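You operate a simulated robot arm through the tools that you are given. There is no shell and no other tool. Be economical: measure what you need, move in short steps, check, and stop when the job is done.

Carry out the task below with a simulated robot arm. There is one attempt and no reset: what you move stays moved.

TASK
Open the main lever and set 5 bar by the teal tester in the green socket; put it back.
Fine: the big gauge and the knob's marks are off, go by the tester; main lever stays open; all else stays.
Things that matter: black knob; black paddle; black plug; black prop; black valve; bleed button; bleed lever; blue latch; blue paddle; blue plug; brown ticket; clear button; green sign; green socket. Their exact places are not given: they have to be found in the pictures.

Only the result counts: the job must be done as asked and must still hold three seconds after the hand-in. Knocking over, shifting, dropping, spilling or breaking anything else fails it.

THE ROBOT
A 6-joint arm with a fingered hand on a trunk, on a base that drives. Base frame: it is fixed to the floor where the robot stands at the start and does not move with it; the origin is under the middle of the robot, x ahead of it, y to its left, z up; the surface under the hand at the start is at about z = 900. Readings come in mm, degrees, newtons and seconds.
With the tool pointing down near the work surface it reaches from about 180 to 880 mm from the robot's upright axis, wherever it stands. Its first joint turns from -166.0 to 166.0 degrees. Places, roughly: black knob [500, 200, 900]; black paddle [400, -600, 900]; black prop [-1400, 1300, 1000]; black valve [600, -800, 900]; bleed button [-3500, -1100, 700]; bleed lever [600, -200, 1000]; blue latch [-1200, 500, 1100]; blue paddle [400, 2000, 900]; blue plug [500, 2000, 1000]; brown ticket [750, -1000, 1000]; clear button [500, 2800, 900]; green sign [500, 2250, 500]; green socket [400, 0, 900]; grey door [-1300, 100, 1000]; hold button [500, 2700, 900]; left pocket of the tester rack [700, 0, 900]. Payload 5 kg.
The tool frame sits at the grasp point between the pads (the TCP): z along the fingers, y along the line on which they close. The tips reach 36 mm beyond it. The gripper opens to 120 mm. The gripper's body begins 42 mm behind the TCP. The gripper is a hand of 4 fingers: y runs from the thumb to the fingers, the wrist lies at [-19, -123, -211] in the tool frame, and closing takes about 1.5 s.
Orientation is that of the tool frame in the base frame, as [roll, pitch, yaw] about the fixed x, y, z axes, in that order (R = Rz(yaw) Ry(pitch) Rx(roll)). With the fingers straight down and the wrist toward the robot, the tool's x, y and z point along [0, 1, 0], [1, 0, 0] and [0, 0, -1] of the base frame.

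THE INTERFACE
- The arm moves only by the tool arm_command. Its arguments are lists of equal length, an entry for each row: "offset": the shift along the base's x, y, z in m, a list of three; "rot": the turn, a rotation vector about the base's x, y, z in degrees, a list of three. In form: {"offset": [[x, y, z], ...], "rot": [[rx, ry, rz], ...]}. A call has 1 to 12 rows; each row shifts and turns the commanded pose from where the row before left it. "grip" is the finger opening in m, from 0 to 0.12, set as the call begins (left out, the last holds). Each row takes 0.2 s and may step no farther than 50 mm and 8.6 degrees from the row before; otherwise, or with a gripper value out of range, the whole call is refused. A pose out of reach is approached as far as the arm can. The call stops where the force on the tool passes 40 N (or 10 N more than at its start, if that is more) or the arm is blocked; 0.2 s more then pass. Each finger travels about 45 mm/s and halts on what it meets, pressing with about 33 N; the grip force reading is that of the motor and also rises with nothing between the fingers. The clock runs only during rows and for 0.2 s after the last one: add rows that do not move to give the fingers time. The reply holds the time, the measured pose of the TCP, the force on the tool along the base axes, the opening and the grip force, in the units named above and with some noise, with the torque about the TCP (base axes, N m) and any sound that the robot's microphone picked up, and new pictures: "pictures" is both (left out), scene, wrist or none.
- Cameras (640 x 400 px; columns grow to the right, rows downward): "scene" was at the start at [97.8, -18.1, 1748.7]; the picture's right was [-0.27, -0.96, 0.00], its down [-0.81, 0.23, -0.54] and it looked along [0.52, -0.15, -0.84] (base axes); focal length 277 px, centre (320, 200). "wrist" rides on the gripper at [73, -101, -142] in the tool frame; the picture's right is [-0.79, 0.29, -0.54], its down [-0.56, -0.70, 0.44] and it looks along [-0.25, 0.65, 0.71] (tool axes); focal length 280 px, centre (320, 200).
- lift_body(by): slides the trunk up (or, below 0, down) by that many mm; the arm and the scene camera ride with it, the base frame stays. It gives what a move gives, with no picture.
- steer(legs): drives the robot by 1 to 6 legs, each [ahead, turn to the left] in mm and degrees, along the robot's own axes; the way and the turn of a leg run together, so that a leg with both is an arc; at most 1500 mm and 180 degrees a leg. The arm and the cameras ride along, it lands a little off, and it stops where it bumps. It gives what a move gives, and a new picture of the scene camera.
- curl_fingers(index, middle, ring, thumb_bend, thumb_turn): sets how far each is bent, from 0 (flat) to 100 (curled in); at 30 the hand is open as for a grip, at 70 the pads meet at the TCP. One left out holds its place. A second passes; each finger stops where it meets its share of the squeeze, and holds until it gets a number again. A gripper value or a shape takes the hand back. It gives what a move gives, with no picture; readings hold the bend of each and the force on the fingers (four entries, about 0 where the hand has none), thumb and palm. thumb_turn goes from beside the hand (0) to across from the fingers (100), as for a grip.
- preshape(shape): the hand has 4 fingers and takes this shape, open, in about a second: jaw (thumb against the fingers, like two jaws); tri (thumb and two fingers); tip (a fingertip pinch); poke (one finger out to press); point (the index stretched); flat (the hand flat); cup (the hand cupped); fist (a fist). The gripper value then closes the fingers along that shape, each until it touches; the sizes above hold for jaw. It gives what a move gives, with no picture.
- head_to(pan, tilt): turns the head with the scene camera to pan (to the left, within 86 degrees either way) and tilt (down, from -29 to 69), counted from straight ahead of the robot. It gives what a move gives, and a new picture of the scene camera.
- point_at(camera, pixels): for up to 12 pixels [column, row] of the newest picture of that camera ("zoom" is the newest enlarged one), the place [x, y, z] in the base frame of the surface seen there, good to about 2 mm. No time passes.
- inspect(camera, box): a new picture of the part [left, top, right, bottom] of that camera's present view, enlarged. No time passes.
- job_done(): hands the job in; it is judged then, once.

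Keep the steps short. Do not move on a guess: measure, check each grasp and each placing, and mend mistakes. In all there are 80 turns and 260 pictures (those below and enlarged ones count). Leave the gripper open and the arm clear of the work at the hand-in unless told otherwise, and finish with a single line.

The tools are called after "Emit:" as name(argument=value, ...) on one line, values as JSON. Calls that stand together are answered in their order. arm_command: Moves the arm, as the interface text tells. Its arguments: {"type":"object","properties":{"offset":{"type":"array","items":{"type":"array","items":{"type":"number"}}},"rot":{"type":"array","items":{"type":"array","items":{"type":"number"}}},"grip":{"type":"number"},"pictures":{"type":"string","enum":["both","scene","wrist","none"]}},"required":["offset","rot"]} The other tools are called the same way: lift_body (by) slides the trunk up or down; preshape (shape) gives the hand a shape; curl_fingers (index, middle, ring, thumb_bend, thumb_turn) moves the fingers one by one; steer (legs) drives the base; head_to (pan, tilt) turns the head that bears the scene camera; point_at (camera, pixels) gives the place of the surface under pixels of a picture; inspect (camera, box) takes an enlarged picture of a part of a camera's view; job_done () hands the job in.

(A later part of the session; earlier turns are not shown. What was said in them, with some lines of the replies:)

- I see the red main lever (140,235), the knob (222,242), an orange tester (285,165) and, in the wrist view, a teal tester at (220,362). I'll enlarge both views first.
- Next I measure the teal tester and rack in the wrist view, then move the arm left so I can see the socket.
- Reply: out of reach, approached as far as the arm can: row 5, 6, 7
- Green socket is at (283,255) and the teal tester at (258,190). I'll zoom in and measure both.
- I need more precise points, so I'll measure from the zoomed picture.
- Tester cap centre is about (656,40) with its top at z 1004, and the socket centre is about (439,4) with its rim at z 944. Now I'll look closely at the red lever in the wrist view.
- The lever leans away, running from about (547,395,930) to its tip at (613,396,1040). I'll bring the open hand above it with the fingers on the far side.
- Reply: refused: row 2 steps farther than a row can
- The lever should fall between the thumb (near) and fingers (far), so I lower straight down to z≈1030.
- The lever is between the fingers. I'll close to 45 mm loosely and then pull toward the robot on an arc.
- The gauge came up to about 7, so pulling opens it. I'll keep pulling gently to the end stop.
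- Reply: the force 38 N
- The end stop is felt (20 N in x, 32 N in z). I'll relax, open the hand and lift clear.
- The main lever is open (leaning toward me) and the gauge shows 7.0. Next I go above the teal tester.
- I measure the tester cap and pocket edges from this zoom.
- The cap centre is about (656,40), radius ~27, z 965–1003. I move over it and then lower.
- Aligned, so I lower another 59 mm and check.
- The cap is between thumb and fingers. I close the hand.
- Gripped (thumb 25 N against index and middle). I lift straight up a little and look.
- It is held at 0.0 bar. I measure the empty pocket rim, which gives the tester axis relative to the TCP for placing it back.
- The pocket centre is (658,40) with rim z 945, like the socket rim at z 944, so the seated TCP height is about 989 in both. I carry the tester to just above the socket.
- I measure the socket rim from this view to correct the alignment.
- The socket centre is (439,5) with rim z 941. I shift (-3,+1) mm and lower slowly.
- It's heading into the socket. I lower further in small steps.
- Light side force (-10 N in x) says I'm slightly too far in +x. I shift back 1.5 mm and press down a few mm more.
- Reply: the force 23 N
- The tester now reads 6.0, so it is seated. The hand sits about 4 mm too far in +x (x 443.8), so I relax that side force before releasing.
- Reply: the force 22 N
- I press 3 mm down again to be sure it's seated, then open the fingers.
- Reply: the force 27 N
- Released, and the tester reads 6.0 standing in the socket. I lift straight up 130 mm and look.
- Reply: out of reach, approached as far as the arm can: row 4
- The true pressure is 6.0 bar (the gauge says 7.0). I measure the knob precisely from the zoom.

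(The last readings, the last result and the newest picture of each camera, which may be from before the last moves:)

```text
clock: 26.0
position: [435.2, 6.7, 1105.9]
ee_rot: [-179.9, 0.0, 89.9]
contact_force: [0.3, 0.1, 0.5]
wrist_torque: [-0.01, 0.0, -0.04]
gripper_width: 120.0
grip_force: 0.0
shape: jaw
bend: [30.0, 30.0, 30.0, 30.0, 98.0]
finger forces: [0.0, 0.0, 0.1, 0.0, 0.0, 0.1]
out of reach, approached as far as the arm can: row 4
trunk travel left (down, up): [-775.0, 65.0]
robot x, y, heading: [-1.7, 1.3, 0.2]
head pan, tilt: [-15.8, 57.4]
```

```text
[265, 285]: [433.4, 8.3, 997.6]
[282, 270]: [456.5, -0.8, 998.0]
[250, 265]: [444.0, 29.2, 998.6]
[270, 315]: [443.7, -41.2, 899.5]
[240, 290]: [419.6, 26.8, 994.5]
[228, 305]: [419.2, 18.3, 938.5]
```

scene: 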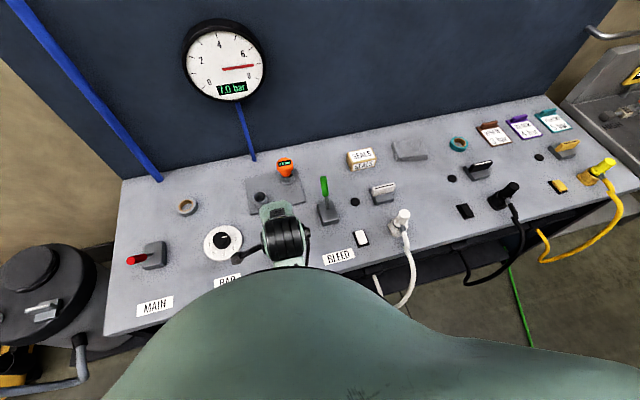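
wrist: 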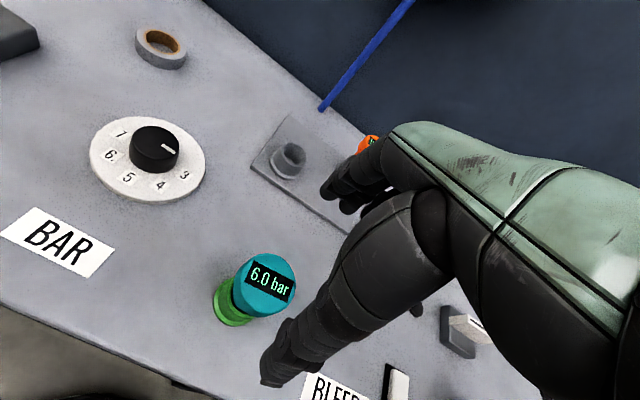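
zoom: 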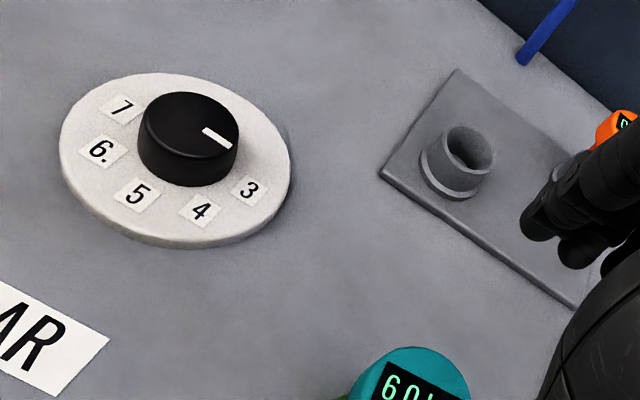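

Knob centre is about (537,183), radius 22, top z 942, and its pointer stands near "3". I move the open hand above it.

Emit:
arm_command(offset=[[0.02, 0.035, 0], [0.02, 0.035, 0], [0.02, 0.035, 0], [0.021, 0.036, 0], [0.021, 0.035, 0], [0, 0, -0.03], [0, 0, -0.03], [0, 0, 0]], rot=[[0, 0, 0], [0, 0, 0], [0, 0, 0], [0, 0, 0], [0, 0, 0], [0, 0, 0], [0, 0, 0], [0, 0, 0]])

```text
clock: 27.8
position: [540.5, 183.1, 1042.8]
ee_rot: [180.0, -0.1, 90.0]
contact_force: [-0.4, -0.5, 0.1]
wrist_torque: [0.01, 0.02, 0.0]
gripper_width: 119.9
grip_force: 0.1
shape: jaw
bend: [30.0, 30.0, 30.0, 30.0, 98.0]
finger forces: [0.0, 0.1, 0.0, 0.0, 0.0, 0.0]
trunk travel left (down, up): [-775.0, 65.0]
robot x, y, heading: [0.3, -4.3, 0.0]
head pan, tilt: [-15.8, 57.4]
```

scene: 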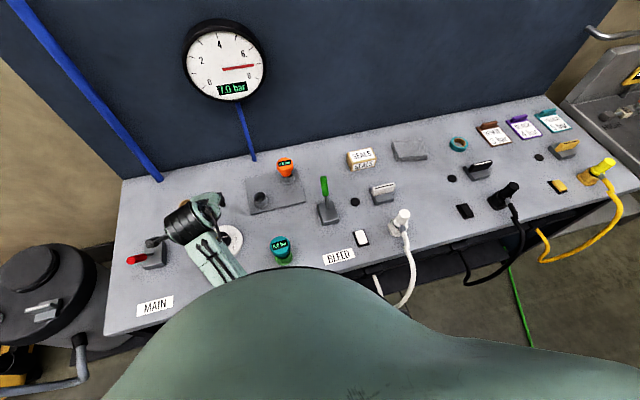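
wrist: 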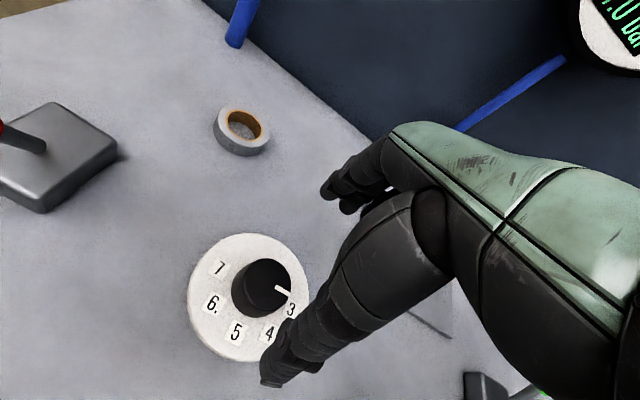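

The tester is visible to the scene camera at (280,243) while the hand is here. I lower to z≈957 around the knob.

Emit:
arm_command(offset=[[-0.003, 0, -0.03], [0, 0, -0.03], [0, 0, -0.02], [0, 0, -0.006], [0, 0, 0]], rot=[[0, 0, 0], [0, 0, 0], [0, 0, 0], [0, 0, 0], [0, 0, 0]])

Emit:
inspect(camera="scene", box=[110, 180, 310, 305])

```text
clock: 29.0
position: [537.2, 181.8, 958.0]
ee_rot: [-180.0, 0.0, 90.0]
contact_force: [0.0, 0.2, 0.4]
wrist_torque: [0.0, 0.02, 0.0]
gripper_width: 119.6
grip_force: 0.2
shape: jaw
bend: [30.0, 30.0, 30.0, 30.0, 98.0]
finger forces: [0.1, 0.0, 0.0, 0.0, 0.0, 0.0]
trunk travel left (down, up): [-775.0, 65.0]
robot x, y, heading: [-1.0, 0.7, 0.0]
head pan, tilt: [-15.8, 57.4]
```

scene: 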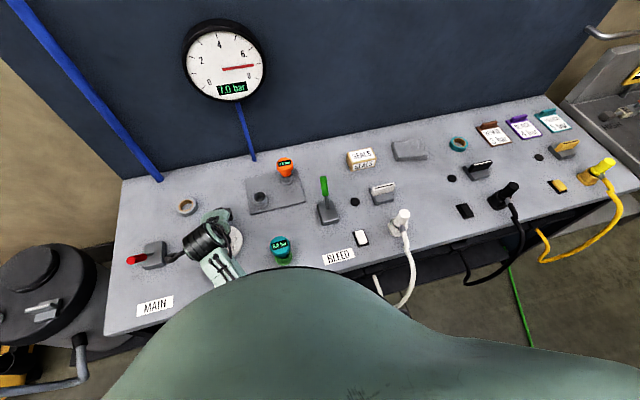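
wrist: 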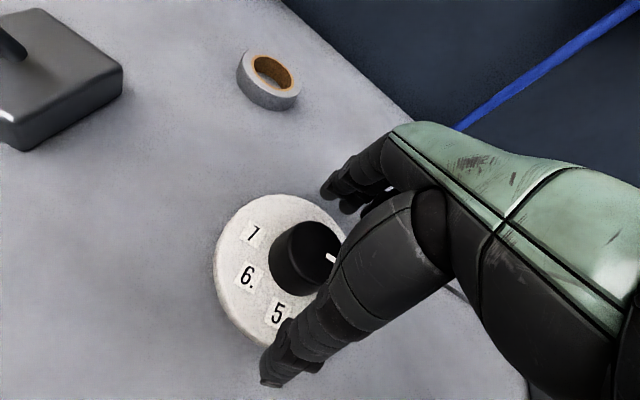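

```text
3.20 times, centred on (210, 242) of scene
```

zoom: 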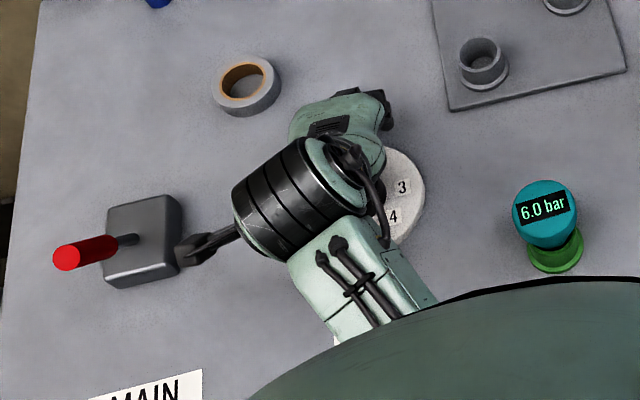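

Knob is between the fingers. I close on it.

Emit:
arm_command(offset=[[0, 0, 0], [0, 0, 0], [0, 0, 0], [0, 0, 0], [0, 0, 0], [0, 0, 0], [0, 0, 0], [0, 0, 0], [0, 0, 0]], rot=[[0, 0, 0], [0, 0, 0], [0, 0, 0], [0, 0, 0], [0, 0, 0], [0, 0, 0], [0, 0, 0], [0, 0, 0], [0, 0, 0]], grip=0.02)

```text
clock: 31.0
position: [535.6, 181.6, 958.9]
ee_rot: [179.9, 0.1, 90.0]
contact_force: [-0.3, -0.3, -1.3]
wrist_torque: [-0.01, -0.05, 0.02]
gripper_width: 40.5
grip_force: 32.4
shape: jaw
bend: [74.0, 52.0, 54.0, 74.0, 100.0]
finger forces: [19.0, 8.3, 0.1, 0.0, 28.1, 0.1]
trunk travel left (down, up): [-775.0, 65.0]
robot x, y, heading: [0.7, 2.0, 0.2]
head pan, tilt: [-15.8, 57.4]
```

scene: 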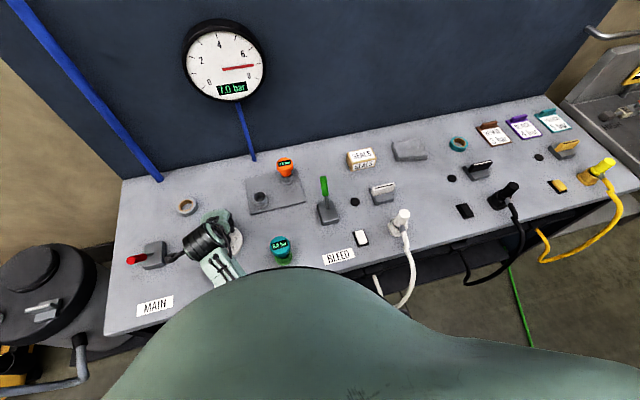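
wrist: 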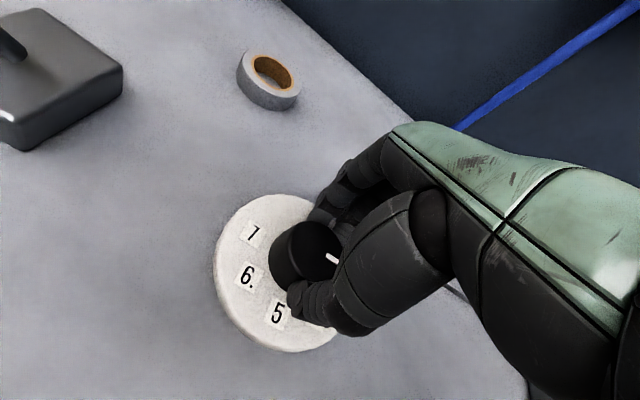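

Gripped firmly. I turn counter-clockwise (toward lower marks) by 16° and read the tester.

Emit:
arm_command(offset=[[0, 0, 0], [0, 0, 0], [0, 0, 0], [0, 0, 0], [0, 0, 0]], rot=[[0, 0, 4], [0, 0, 4], [0, 0, 4], [0, 0, 4], [0, 0, 0]])

Emit:
inspect(camera="scene", box=[180, 180, 310, 290])

```text
clock: 32.2
position: [537.3, 182.3, 958.8]
ee_rot: [-179.9, 0.0, 105.9]
contact_force: [1.8, -4.2, -1.1]
wrist_torque: [-0.05, -0.17, -0.04]
gripper_width: 40.8
grip_force: 32.7
shape: jaw
bend: [74.0, 52.0, 54.0, 74.0, 100.0]
finger forces: [18.6, 9.9, 0.0, 0.0, 28.2, 0.0]
trunk travel left (down, up): [-775.0, 65.0]
robot x, y, heading: [-2.0, -2.2, 0.0]
head pan, tilt: [-15.8, 57.4]
```

scene: 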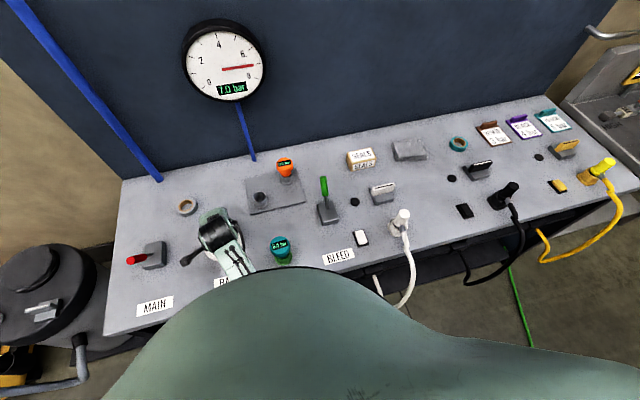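
wrist: 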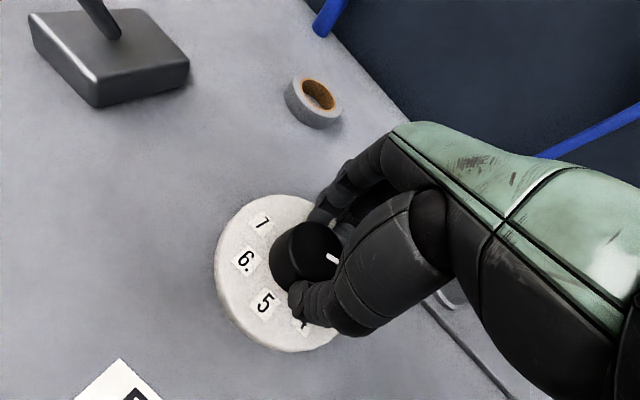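

```text
3.64 times, centred on (245, 235) of scene
```

zoom: 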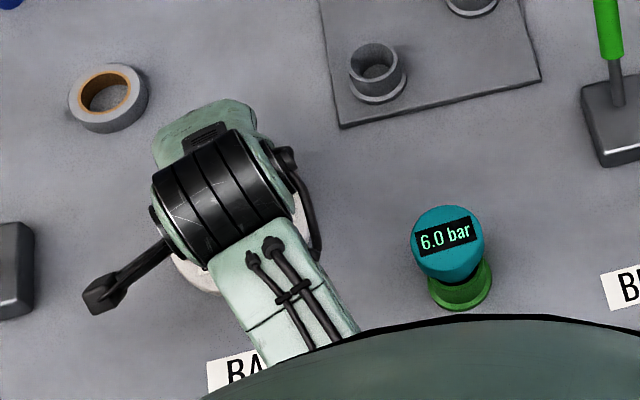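

The knob followed, but the tester still says 6.0. I turn on another 24° the same way.

Emit:
arm_command(offset=[[0, 0, 0], [0, 0, 0], [0, 0, 0], [0, 0, 0], [0, 0, 0], [0, 0, 0]], rot=[[0, 0, 6], [0, 0, 6], [0, 0, 6], [0, 0, 6], [0, 0, 0], [0, 0, 0]])

Emit:
inspect(camera="scene", box=[180, 180, 310, 290])

```text
clock: 33.6
position: [538.0, 181.2, 959.4]
ee_rot: [-180.0, 0.0, 130.0]
contact_force: [7.4, -5.3, -1.3]
wrist_torque: [0.02, -0.3, -0.04]
gripper_width: 40.6
grip_force: 33.1
shape: jaw
bend: [74.0, 52.0, 54.0, 74.0, 100.0]
finger forces: [18.0, 12.5, 0.0, 0.1, 28.3, 0.0]
trunk travel left (down, up): [-775.0, 65.0]
robot x, y, heading: [-1.1, 4.1, 0.1]
head pan, tilt: [-15.8, 57.4]
```

scene: 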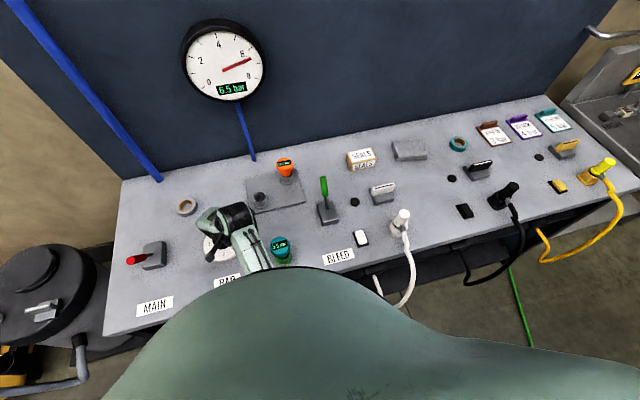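
wrist: 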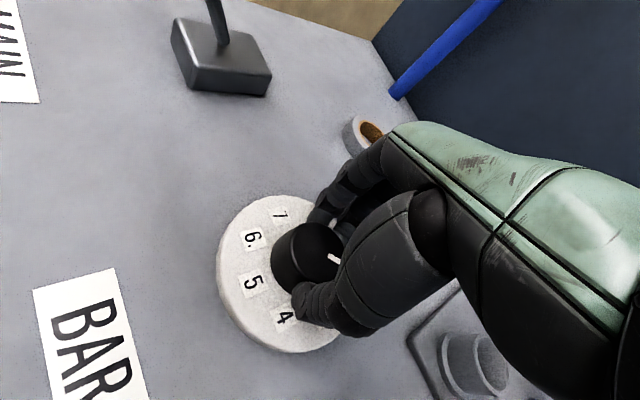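

```text
3.64 times, centred on (245, 235) of scene
```

zoom: 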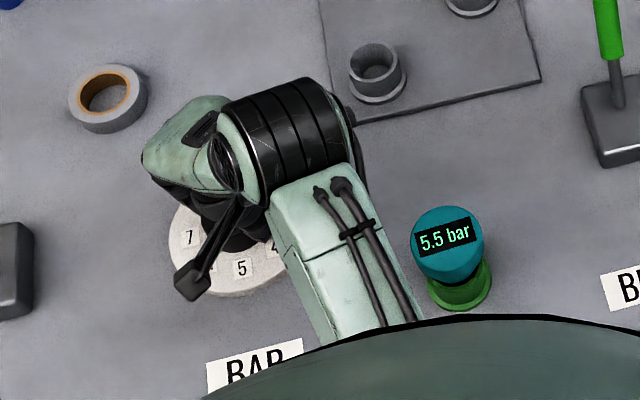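

It fell to 5.5 bar, so this is the right way. I continue 8°.

Emit:
arm_command(offset=[[0, 0, 0], [0, 0, 0], [0, 0, 0], [0, 0, 0]], rot=[[0, 0, 4], [0, 0, 4], [0, 0, 0], [0, 0, 0]], pictures="scene")

Emit:
inspect(camera="scene", box=[180, 180, 310, 290])

```text
clock: 34.6
position: [538.7, 180.6, 959.2]
ee_rot: [180.0, -0.1, 138.1]
contact_force: [8.3, -5.6, -1.6]
wrist_torque: [-0.05, -0.32, -0.05]
gripper_width: 40.5
grip_force: 33.0
shape: jaw
bend: [74.0, 52.0, 54.0, 74.0, 100.0]
finger forces: [17.7, 12.5, 0.0, 0.0, 28.6, 0.0]
trunk travel left (down, up): [-775.0, 65.0]
robot x, y, heading: [1.3, -3.7, 0.3]
head pan, tilt: [-15.8, 57.4]
```

scene: 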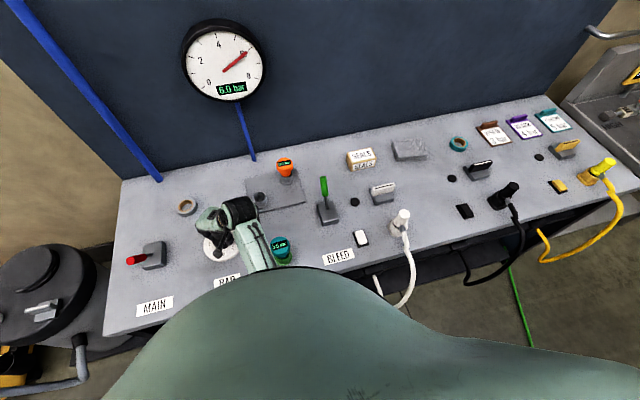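

```text
3.64 times, centred on (245, 235) of scene
```

zoom: 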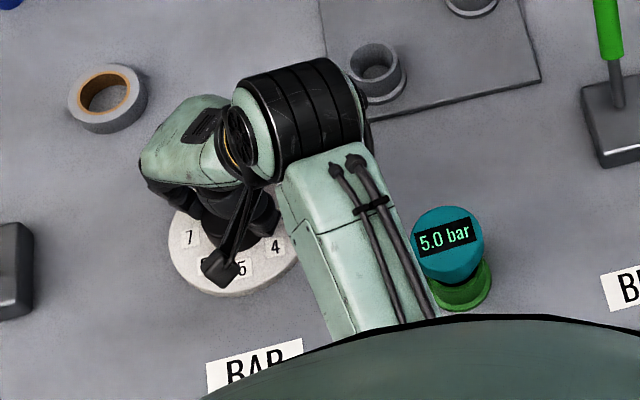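

The tester reads 5.0 bar. I release the knob without moving and check the reading holds.

Emit:
arm_command(offset=[[0, 0, 0], [0, 0, 0], [0, 0, 0], [0, 0, 0], [0, 0, 0], [0, 0, 0], [0, 0, 0.02], [0, 0, 0.03], [0, 0, 0.04], [0, 0, 0]], rot=[[0, 0, 0], [0, 0, 0], [0, 0, 0], [0, 0, 0], [0, 0, 0], [0, 0, 0], [0, 0, 0], [0, 0, 0], [0, 0, 0], [0, 0, 0]], grip=0.12)

Emit:
inspect(camera="scene", box=[180, 180, 310, 290])

```text
clock: 36.8
position: [537.6, 182.0, 1049.0]
ee_rot: [-180.0, 0.0, 138.0]
contact_force: [0.3, 0.3, 0.2]
wrist_torque: [0.02, -0.03, -0.03]
gripper_width: 119.6
grip_force: 0.0
shape: jaw
bend: [30.0, 30.0, 30.0, 30.0, 98.0]
finger forces: [0.0, 0.0, 0.1, 0.0, 0.0, 0.0]
trunk travel left (down, up): [-775.0, 65.0]
robot x, y, heading: [-1.7, -1.9, 0.1]
head pan, tilt: [-15.8, 57.4]
```

scene: 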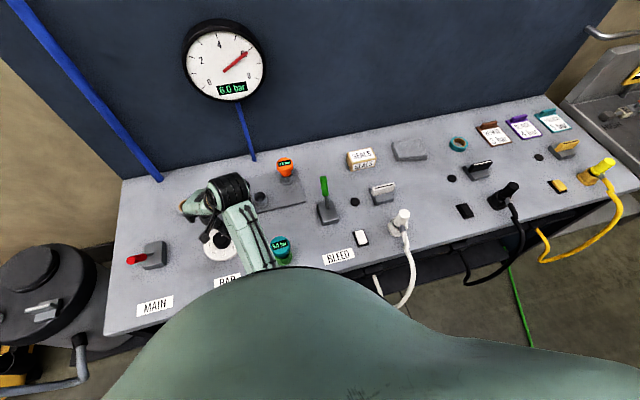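
wrist: 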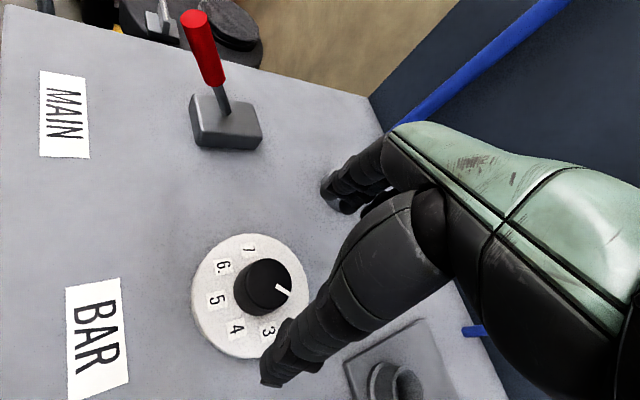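

```text
3.64 times, centred on (245, 235) of scene
```

zoom: 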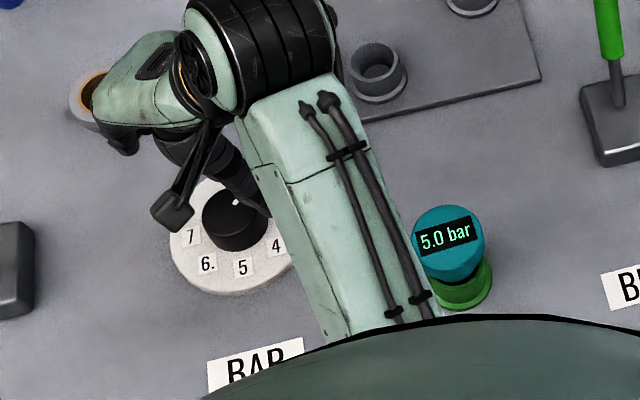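

5.0 bar holds with the hand off. I lift, turn the hand back 48°, then go above the tester.

Emit:
arm_command(offset=[[0, 0, 0.03], [0, 0, 0.02], [0, 0, 0], [0, 0, 0], [0, 0, 0], [0, 0, 0], [-0.02, -0.035, 0], [-0.02, -0.035, 0], [-0.02, -0.035, 0], [-0.02, -0.035, 0], [-0.018, -0.037, 0], [0, 0, 0]], rot=[[0, 0, -8], [0, 0, -8], [0, 0, -8], [0, 0, -8], [0, 0, -8], [0, 0, -8], [0, 0, 0], [0, 0, 0], [0, 0, 0], [0, 0, 0], [0, 0, 0], [0, 0, 0]], pictures="wrist")

Emit:
inspect(camera="wrist", box=[120, 170, 360, 370])

```text
clock: 39.4
position: [438.9, 5.8, 1099.0]
ee_rot: [-180.0, 0.0, 90.0]
contact_force: [0.0, -0.2, -0.4]
wrist_torque: [0.0, -0.01, -0.01]
gripper_width: 119.8
grip_force: 0.0
shape: jaw
bend: [30.0, 30.0, 30.0, 30.0, 98.0]
finger forces: [0.1, 0.1, 0.0, 0.0, 0.0, 0.0]
trunk travel left (down, up): [-775.0, 65.0]
robot x, y, heading: [-0.9, -2.1, -0.1]
head pan, tilt: [-15.8, 57.4]
```

wrist: 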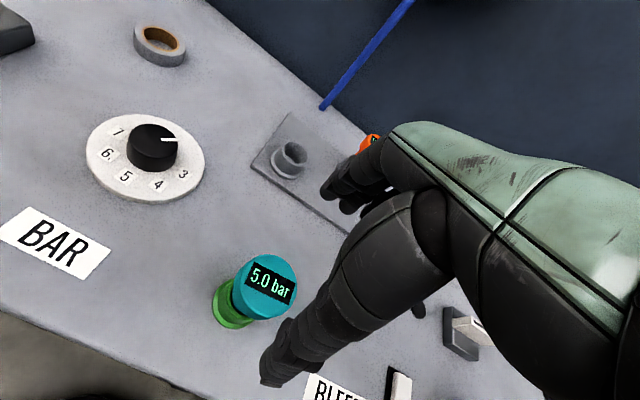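

```text
2.00 times, centred on (240, 270) of wrist
```

zoom: 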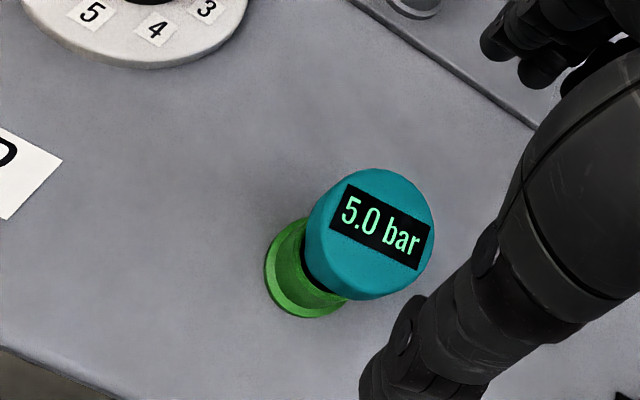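

The tester shows 5.0. I measure its cap edges to align the grasp.

Emit:
point_at(camera="zoom", pixels=[[372, 172], [322, 195], [430, 215], [432, 245], [385, 294], [345, 285], [312, 220], [410, 183], [312, 250]])

```text
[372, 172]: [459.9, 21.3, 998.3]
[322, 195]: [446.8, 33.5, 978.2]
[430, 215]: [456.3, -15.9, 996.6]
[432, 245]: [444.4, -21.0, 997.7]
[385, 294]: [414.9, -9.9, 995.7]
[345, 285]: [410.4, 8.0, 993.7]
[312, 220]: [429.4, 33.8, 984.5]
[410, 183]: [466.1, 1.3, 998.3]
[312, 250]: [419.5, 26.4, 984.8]
```

Cap centre is (439,6), matching the TCP. I lower 113 mm over it.

Emit:
arm_command(offset=[[0, 0, -0.03], [0, 0, -0.03], [0, 0, -0.03], [0, 0, -0.015], [0, 0, -0.007], [0, 0, 0]], rot=[[0, 0, 0], [0, 0, 0], [0, 0, 0], [0, 0, 0], [0, 0, 0], [0, 0, 0]], pictures="wrist")

```text
clock: 40.8
position: [442.6, 5.0, 985.4]
ee_rot: [-179.8, 0.1, 90.0]
contact_force: [0.3, -0.3, -0.1]
wrist_torque: [-0.02, 0.01, -0.02]
gripper_width: 119.5
grip_force: 0.0
shape: jaw
bend: [30.0, 30.0, 30.0, 30.0, 98.0]
finger forces: [0.0, 0.0, 0.1, 0.1, 0.0, 0.0]
trunk travel left (down, up): [-775.0, 65.0]
robot x, y, heading: [1.8, -1.3, -0.0]
head pan, tilt: [-15.8, 57.4]
```

wrist: 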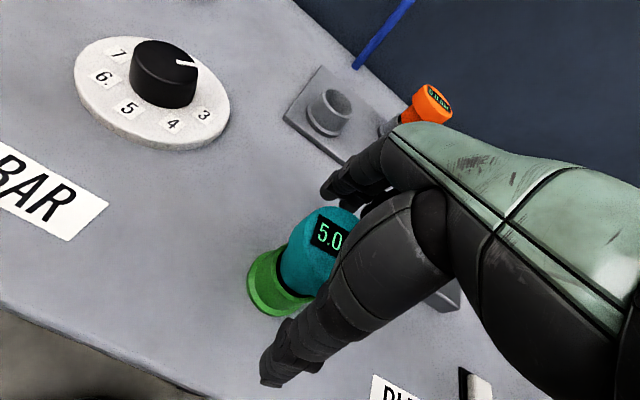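

x reads 442.6, about 4 mm off. I correct with a -4 mm step and check it.

Emit:
arm_command(offset=[[-0.004, 0.001, 0], [0, 0, 0], [0, 0, 0]], rot=[[0, 0, 0], [0, 0, 0], [0, 0, 0]], pictures="none")

```text
clock: 41.6
position: [442.7, 6.7, 986.1]
ee_rot: [-179.9, 0.1, 90.0]
contact_force: [0.2, 0.0, 0.6]
wrist_torque: [0.0, 0.01, -0.04]
gripper_width: 119.6
grip_force: 0.0
shape: jaw
bend: [30.0, 30.0, 30.0, 30.0, 98.0]
finger forces: [0.0, 0.0, 0.1, 0.0, 0.1, 0.1]
trunk travel left (down, up): [-775.0, 65.0]
robot x, y, heading: [3.3, 2.5, -0.1]
head pan, tilt: [-15.8, 57.4]
```

The arm is at its inner limit here. Turning the hand 24° about the tester frees some reach, so I do that and shift -4 mm.

Emit:
arm_command(offset=[[0, 0, 0], [0, 0, 0], [0, 0, 0], [-0.002, 0, 0], [-0.002, 0, 0], [0, 0, 0]], rot=[[0, 0, 8], [0, 0, 8], [0, 0, 8], [0, 0, 0], [0, 0, 0], [0, 0, 0]], pictures="wrist")

```text
clock: 43.0
position: [431.2, 4.3, 987.2]
ee_rot: [-179.9, 0.0, 114.0]
contact_force: [0.5, 0.3, 0.7]
wrist_torque: [0.0, 0.01, 0.01]
gripper_width: 119.8
grip_force: 0.1
shape: jaw
bend: [30.0, 30.0, 30.0, 30.0, 98.0]
finger forces: [0.1, 0.0, 0.0, 0.1, 0.0, 0.1]
trunk travel left (down, up): [-775.0, 65.0]
robot x, y, heading: [1.7, -2.0, -0.0]
head pan, tilt: [-15.8, 57.4]
```

wrist: 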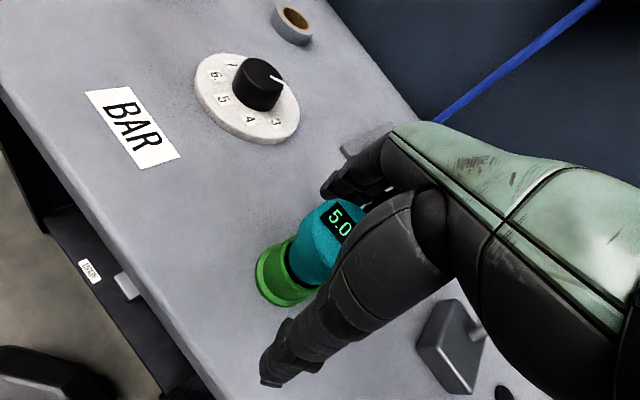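

That freed it (x 431). I centre it: +7.5 mm x, +1.5 mm y.

Emit:
arm_command(offset=[[0.0075, 0.0015, -0.001], [0, 0, 0], [0, 0, 0]], rot=[[0, 0, 0], [0, 0, 0], [0, 0, 0]], pictures="none")

```text
clock: 43.8
position: [439.2, 10.8, 986.8]
ee_rot: [180.0, 0.0, 114.0]
contact_force: [-0.2, 0.7, 0.2]
wrist_torque: [-0.01, -0.02, 0.01]
gripper_width: 119.7
grip_force: 0.0
shape: jaw
bend: [30.0, 30.0, 30.0, 30.0, 98.0]
finger forces: [0.0, 0.0, 0.0, 0.1, 0.0, 0.0]
trunk travel left (down, up): [-775.0, 65.0]
robot x, y, heading: [-2.6, 0.9, -0.2]
head pan, tilt: [-15.8, 57.4]
```

y jumped to 10.8, so I re-read before gripping.

Emit:
arm_command(offset=[[0, 0, 0]], rot=[[0, 0, 0]], pictures="none")

Emit:
arm_command(offset=[[0, 0, 0]], rot=[[0, 0, 0]], pictures="none")

```text
clock: 44.2
position: [437.7, 7.7, 986.3]
ee_rot: [-180.0, 0.1, 113.9]
contact_force: [0.1, -0.4, 0.2]
wrist_torque: [0.01, -0.02, -0.05]
gripper_width: 119.7
grip_force: 0.1
shape: jaw
bend: [30.0, 30.0, 30.0, 30.0, 98.0]
finger forces: [0.0, 0.0, 0.0, 0.1, 0.1, 0.0]
trunk travel left (down, up): [-775.0, 65.0]
robot x, y, heading: [0.7, 3.9, 0.0]
head pan, tilt: [-15.8, 57.4]
```

```text
clock: 44.6
position: [439.2, 6.9, 986.7]
ee_rot: [-179.9, 0.1, 114.0]
contact_force: [0.2, -0.7, 0.1]
wrist_torque: [0.02, 0.04, 0.01]
gripper_width: 120.0
grip_force: 0.1
shape: jaw
bend: [30.0, 30.0, 30.0, 30.0, 98.0]
finger forces: [0.0, 0.1, 0.1, 0.0, 0.0, 0.0]
trunk travel left (down, up): [-775.0, 65.0]
robot x, y, heading: [-1.0, -1.4, -0.1]
head pan, tilt: [-15.8, 57.4]
```

Average is about (438.7, 7), close enough and just noise. I close on the tester.

Emit:
arm_command(offset=[[0, -0.001, 0], [0, 0, 0], [0, 0, 0], [0, 0, 0], [0, 0, 0], [0, 0, 0], [0, 0, 0], [0, 0, 0], [0, 0, 0]], rot=[[0, 0, 0], [0, 0, 0], [0, 0, 0], [0, 0, 0], [0, 0, 0], [0, 0, 0], [0, 0, 0], [0, 0, 0], [0, 0, 0]], grip=0.02, pictures="wrist")

```text
clock: 46.6
position: [438.9, 6.8, 987.2]
ee_rot: [-180.0, 0.0, 114.1]
contact_force: [-0.8, 1.0, 0.0]
wrist_torque: [-0.02, 0.02, -0.01]
gripper_width: 37.8
grip_force: 32.8
shape: jaw
bend: [74.0, 55.0, 57.0, 76.0, 100.0]
finger forces: [19.4, 7.7, 0.1, 0.1, 26.5, 0.1]
trunk travel left (down, up): [-775.0, 65.0]
robot x, y, heading: [1.6, -1.6, 0.1]
head pan, tilt: [-15.8, 57.4]
```

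wrist: 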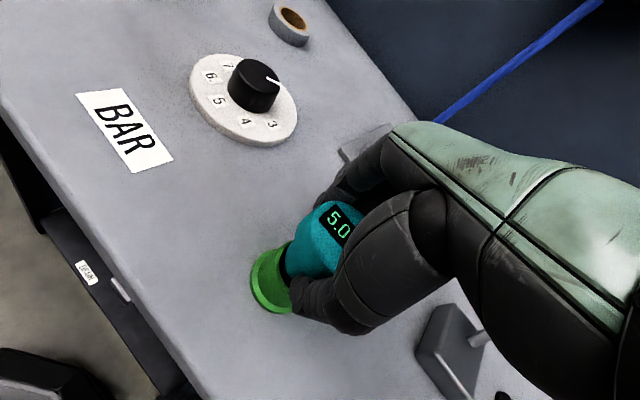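

Clean grip with no side force. I lift straight out.

Emit:
arm_command(offset=[[0, 0, 0.006], [0, 0, 0.008], [0, 0, 0.016], [0, 0, 0.03], [0, 0, 0.03], [0, 0, 0]], rot=[[0, 0, 0], [0, 0, 0], [0, 0, 0], [0, 0, 0], [0, 0, 0], [0, 0, 0]], pictures="wrist")

```text
clock: 48.0
position: [438.2, 6.2, 1075.9]
ee_rot: [-179.9, 0.0, 114.0]
contact_force: [-0.2, -0.3, -1.4]
wrist_torque: [0.02, 0.04, 0.01]
gripper_width: 37.8
grip_force: 33.5
shape: jaw
bend: [74.0, 55.0, 57.0, 76.0, 100.0]
finger forces: [19.8, 7.9, 0.1, 0.0, 26.7, 0.0]
trunk travel left (down, up): [-775.0, 65.0]
robot x, y, heading: [-3.0, -1.9, -0.1]
head pan, tilt: [-15.8, 57.4]
```

wrist: 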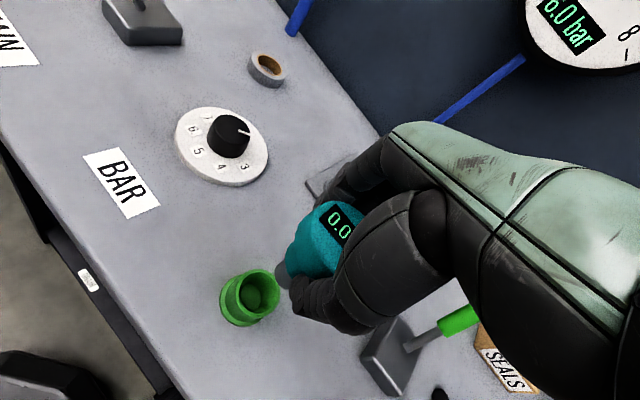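

It's out, reading 0.0, and the gauge stays at 6.0. I carry it by (+219, +35) mm to above the left pocket, same hand angle.

Emit:
arm_command(offset=[[0.036, 0.006, 0.002], [0.036, 0.006, 0.002], [0.036, 0.006, 0], [0.036, 0.006, 0], [0.036, 0.006, 0], [0.039, 0.005, 0], [0, 0, 0]], rot=[[0, 0, 0], [0, 0, 0], [0, 0, 0], [0, 0, 0], [0, 0, 0], [0, 0, 0], [0, 0, 0]], pictures="wrist")

Emit:
inspect(camera="wrist", box=[180, 170, 420, 370])

```text
clock: 49.6
position: [657.8, 41.9, 1080.9]
ee_rot: [-180.0, -0.1, 114.0]
contact_force: [-0.3, -0.2, -2.4]
wrist_torque: [-0.04, 0.0, 0.02]
gripper_width: 37.3
grip_force: 33.0
shape: jaw
bend: [74.0, 55.0, 57.0, 76.0, 100.0]
finger forces: [20.0, 8.1, 0.1, 0.0, 27.3, 0.0]
trunk travel left (down, up): [-775.0, 65.0]
robot x, y, heading: [0.8, 3.1, 0.1]
head pan, tilt: [-15.8, 57.4]
```

wrist: 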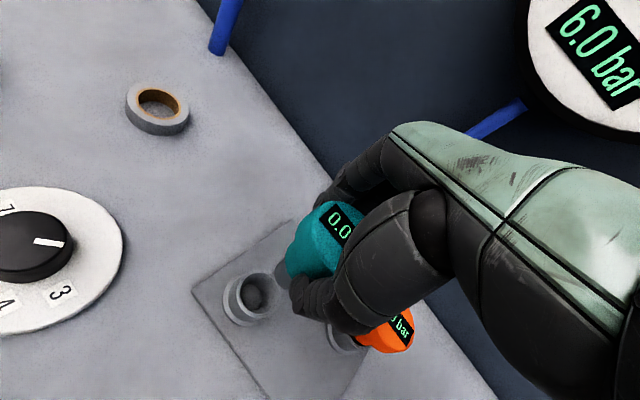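

```text
2.00 times, centred on (300, 270) of wrist
```

zoom: 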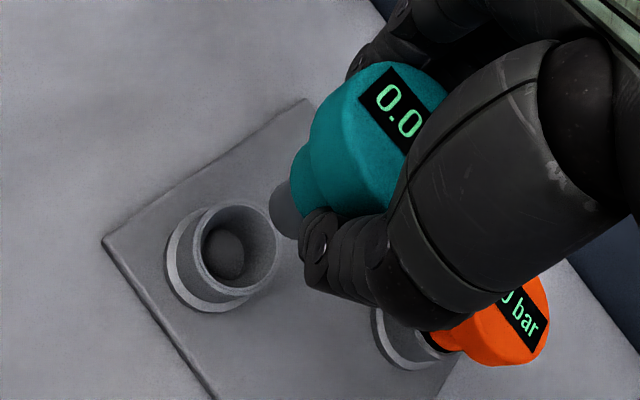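

I check the pocket rim location and the tester's nose from this view.

Emit:
point_at(camera="zoom", pixels=[[232, 206], [193, 235], [193, 258], [276, 240], [222, 294], [255, 285], [205, 278], [272, 262], [222, 255], [285, 212]])

```text
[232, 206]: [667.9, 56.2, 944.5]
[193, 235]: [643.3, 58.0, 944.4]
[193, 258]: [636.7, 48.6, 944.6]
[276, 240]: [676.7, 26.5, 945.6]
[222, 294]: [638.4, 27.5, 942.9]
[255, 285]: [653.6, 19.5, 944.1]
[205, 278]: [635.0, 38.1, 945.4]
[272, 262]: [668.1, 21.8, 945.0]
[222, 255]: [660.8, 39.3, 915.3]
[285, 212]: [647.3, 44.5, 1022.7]
```

Pocket centre is (657,40), so the shift is only -1 mm in x. I lower slowly into the pocket.

Emit:
arm_command(offset=[[-0.001, 0, -0.02], [0, 0, -0.02], [0, 0, -0.015], [0, 0, -0.01], [0, 0, -0.008], [0, 0, -0.006], [0, 0, -0.005], [0, 0, 0]], rot=[[0, 0, 0], [0, 0, 0], [0, 0, 0], [0, 0, 0], [0, 0, 0], [0, 0, 0], [0, 0, 0], [0, 0, 0]], pictures="wrist")

Emit:
inspect(camera="wrist", box=[180, 170, 420, 370])

```text
clock: 51.4
position: [657.3, 42.2, 996.0]
ee_rot: [-180.0, 0.0, 114.0]
contact_force: [-0.3, 0.2, -2.3]
wrist_torque: [0.0, 0.01, -0.05]
gripper_width: 37.5
grip_force: 32.8
shape: jaw
bend: [74.0, 55.0, 57.0, 76.0, 100.0]
finger forces: [20.2, 8.3, 0.1, 0.0, 27.2, 0.0]
trunk travel left (down, up): [-775.0, 65.0]
robot x, y, heading: [2.5, -1.7, 0.0]
head pan, tilt: [-15.8, 57.4]
```

wrist: 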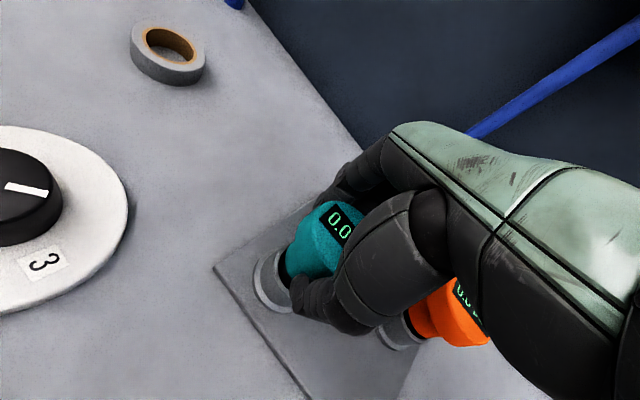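

```text
2.00 times, centred on (300, 270) of wrist
```

zoom: 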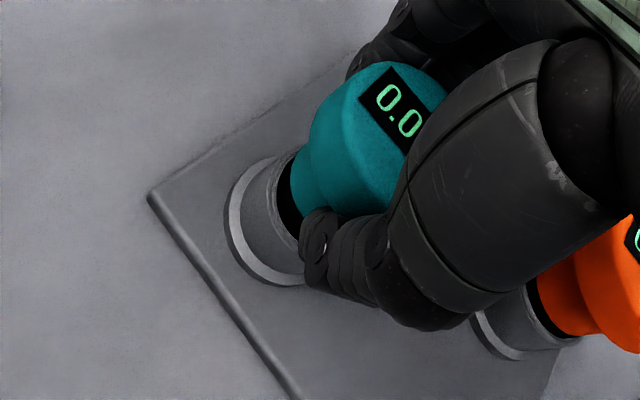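

Inside the pocket with no side force. I go down the last millimetres until I feel the seat.

Emit:
arm_command(offset=[[0, 0, -0.003], [0, 0, -0.002], [0, 0, -0.002], [0, 0, -0.001], [0, 0, 0]], rot=[[0, 0, 0], [0, 0, 0], [0, 0, 0], [0, 0, 0], [0, 0, 0]], pictures="none")

```text
clock: 52.6
position: [656.2, 42.2, 989.6]
ee_rot: [179.9, 0.0, 114.1]
contact_force: [1.3, 0.0, 5.2]
wrist_torque: [0.03, -0.12, 0.0]
gripper_width: 37.8
grip_force: 32.9
shape: jaw
bend: [74.0, 55.0, 57.0, 76.0, 100.0]
finger forces: [20.5, 9.0, 0.0, 0.0, 27.8, 0.0]
trunk travel left (down, up): [-775.0, 65.0]
robot x, y, heading: [-0.3, 1.9, -0.0]
head pan, tilt: [-15.8, 57.4]
```

Contact begins (+5 N). I press 2 mm more to be sure.

Emit:
arm_command(offset=[[0, 0, -0.001], [0, 0, -0.001], [0, 0, 0]], rot=[[0, 0, 0], [0, 0, 0], [0, 0, 0]], pictures="none")

```text
clock: 53.4
position: [655.1, 41.0, 989.0]
ee_rot: [179.8, 0.1, 113.9]
contact_force: [1.1, 0.8, 19.2]
wrist_torque: [0.16, -0.33, 0.02]
gripper_width: 38.3
grip_force: 33.0
shape: jaw
bend: [74.0, 55.0, 57.0, 76.0, 100.0]
finger forces: [20.6, 10.7, 0.0, 0.1, 28.5, 0.1]
trunk travel left (down, up): [-775.0, 65.0]
robot x, y, heading: [-0.2, 3.1, -0.1]
head pan, tilt: [-15.8, 57.4]
```

Seated (19 N upward). I open the hand, then lift away.

Emit:
arm_command(offset=[[0, 0, 0.001], [0, 0, 0], [0, 0, 0], [0, 0, 0], [0, 0, 0], [0, 0, 0], [0, 0, 0], [0, 0, 0], [0, 0, 0.02], [0, 0, 0.04], [0, 0, 0.04], [0, 0, 0.04]], rot=[[0, 0, 0], [0, 0, 0], [0, 0, 0], [0, 0, 0], [0, 0, 0], [0, 0, 0], [0, 0, 0], [0, 0, 0], [0, 0, 0], [0, 0, 0], [0, 0, 0], [0, 0, 0]], grip=0.12, pictures="wrist")

```text
clock: 56.0
position: [656.1, 42.2, 1126.4]
ee_rot: [180.0, 0.0, 114.0]
contact_force: [0.9, -0.6, 0.4]
wrist_torque: [0.01, -0.02, 0.0]
gripper_width: 119.6
grip_force: 0.1
shape: jaw
bend: [30.0, 30.0, 30.0, 30.0, 98.0]
finger forces: [0.1, 0.1, 0.0, 0.0, 0.1, 0.0]
trunk travel left (down, up): [-775.0, 65.0]
robot x, y, heading: [2.3, 0.2, 0.1]
head pan, tilt: [-15.8, 57.4]
```

wrist: 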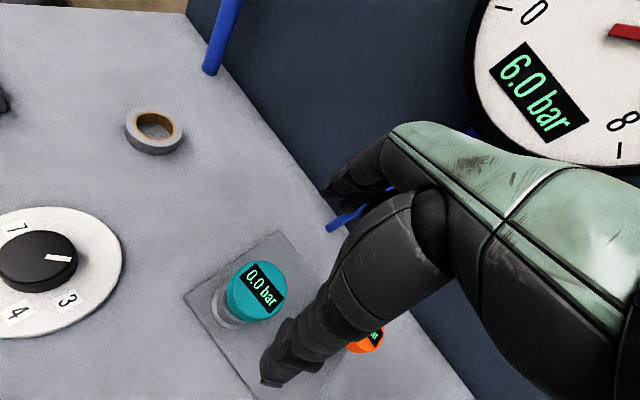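

The tester is back in its pocket and the gauge holds 6.0 (true 5.0). I lift the arm clear, turn the hand back and take a last look.

Emit:
arm_command(offset=[[0, 0, 0.04], [0, 0, 0.03], [0, 0, 0.01], [-0.02, 0.04, 0], [-0.03, 0.04, 0], [-0.03, 0.04, 0], [-0.03, 0.04, 0], [-0.03, 0.04, 0], [0, 0, 0]], rot=[[0, 0, -8], [0, 0, -8], [0, 0, -8], [0, 0, 0], [0, 0, 0], [0, 0, 0], [0, 0, 0], [0, 0, 0], [0, 0, 0]])

Emit:
inspect(camera="scene", box=[180, 130, 380, 280])

Emit:
inspect(camera="scene", box=[100, 10, 290, 280])

```text
clock: 58.0
position: [525.7, 244.3, 1191.6]
ee_rot: [179.7, 0.0, 90.0]
contact_force: [0.7, -1.0, -0.3]
wrist_torque: [0.0, -0.01, 0.04]
gripper_width: 119.7
grip_force: 0.1
shape: jaw
bend: [30.0, 30.0, 30.0, 30.0, 98.0]
finger forces: [0.2, 0.1, 0.0, 0.1, 0.0, 0.0]
out of reach, approached as far as the arm can: row 7, 8
trunk travel left (down, up): [-775.0, 65.0]
robot x, y, heading: [-2.6, -1.9, 0.2]
head pan, tilt: [-15.8, 57.4]
```

scene: 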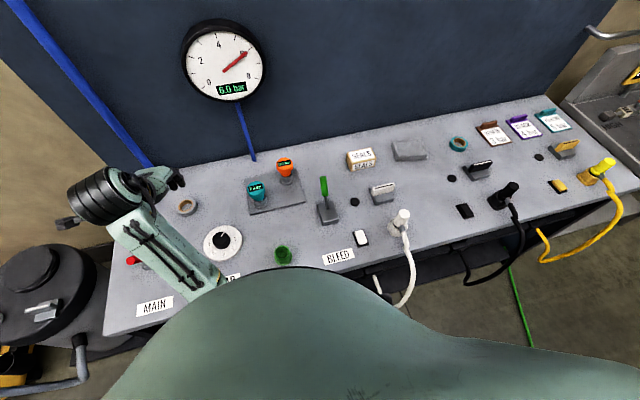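
wrist: 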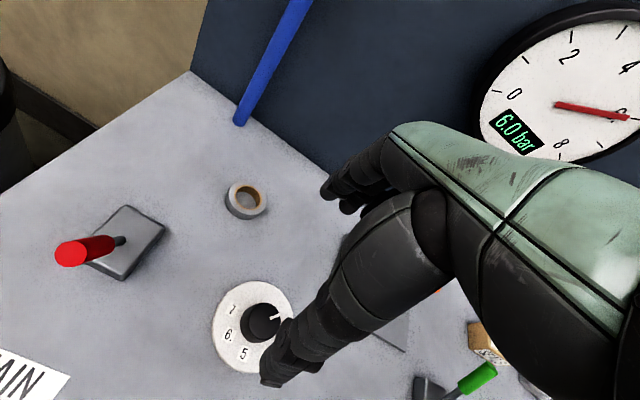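

```text
2.67 times, centred on (280, 205) of scene
```

zoom: 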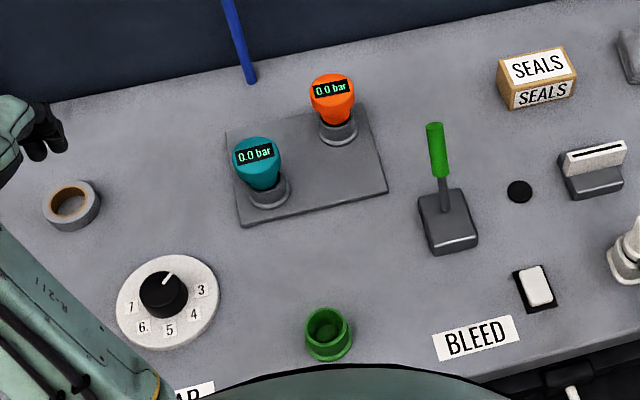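

```text
1.48 times, centred on (195, 145) of scene
```

zoom: 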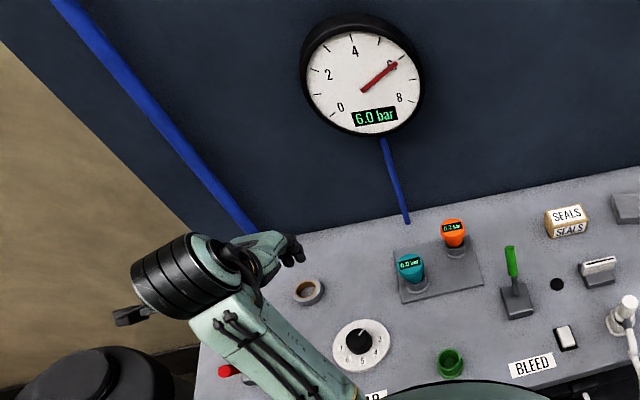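

Everything is in place: lever open, tester back in the rack, gauge steady at 6.0 (tester read 5.0), other things untouched, and the hand open and clear. I hand in.

Emit:
job_done()

```text
The job is handed in.
```

The main lever is open, the pressure is set to 5.0 bar by the teal tester in the green socket, and the tester is back in its left rack pocket.
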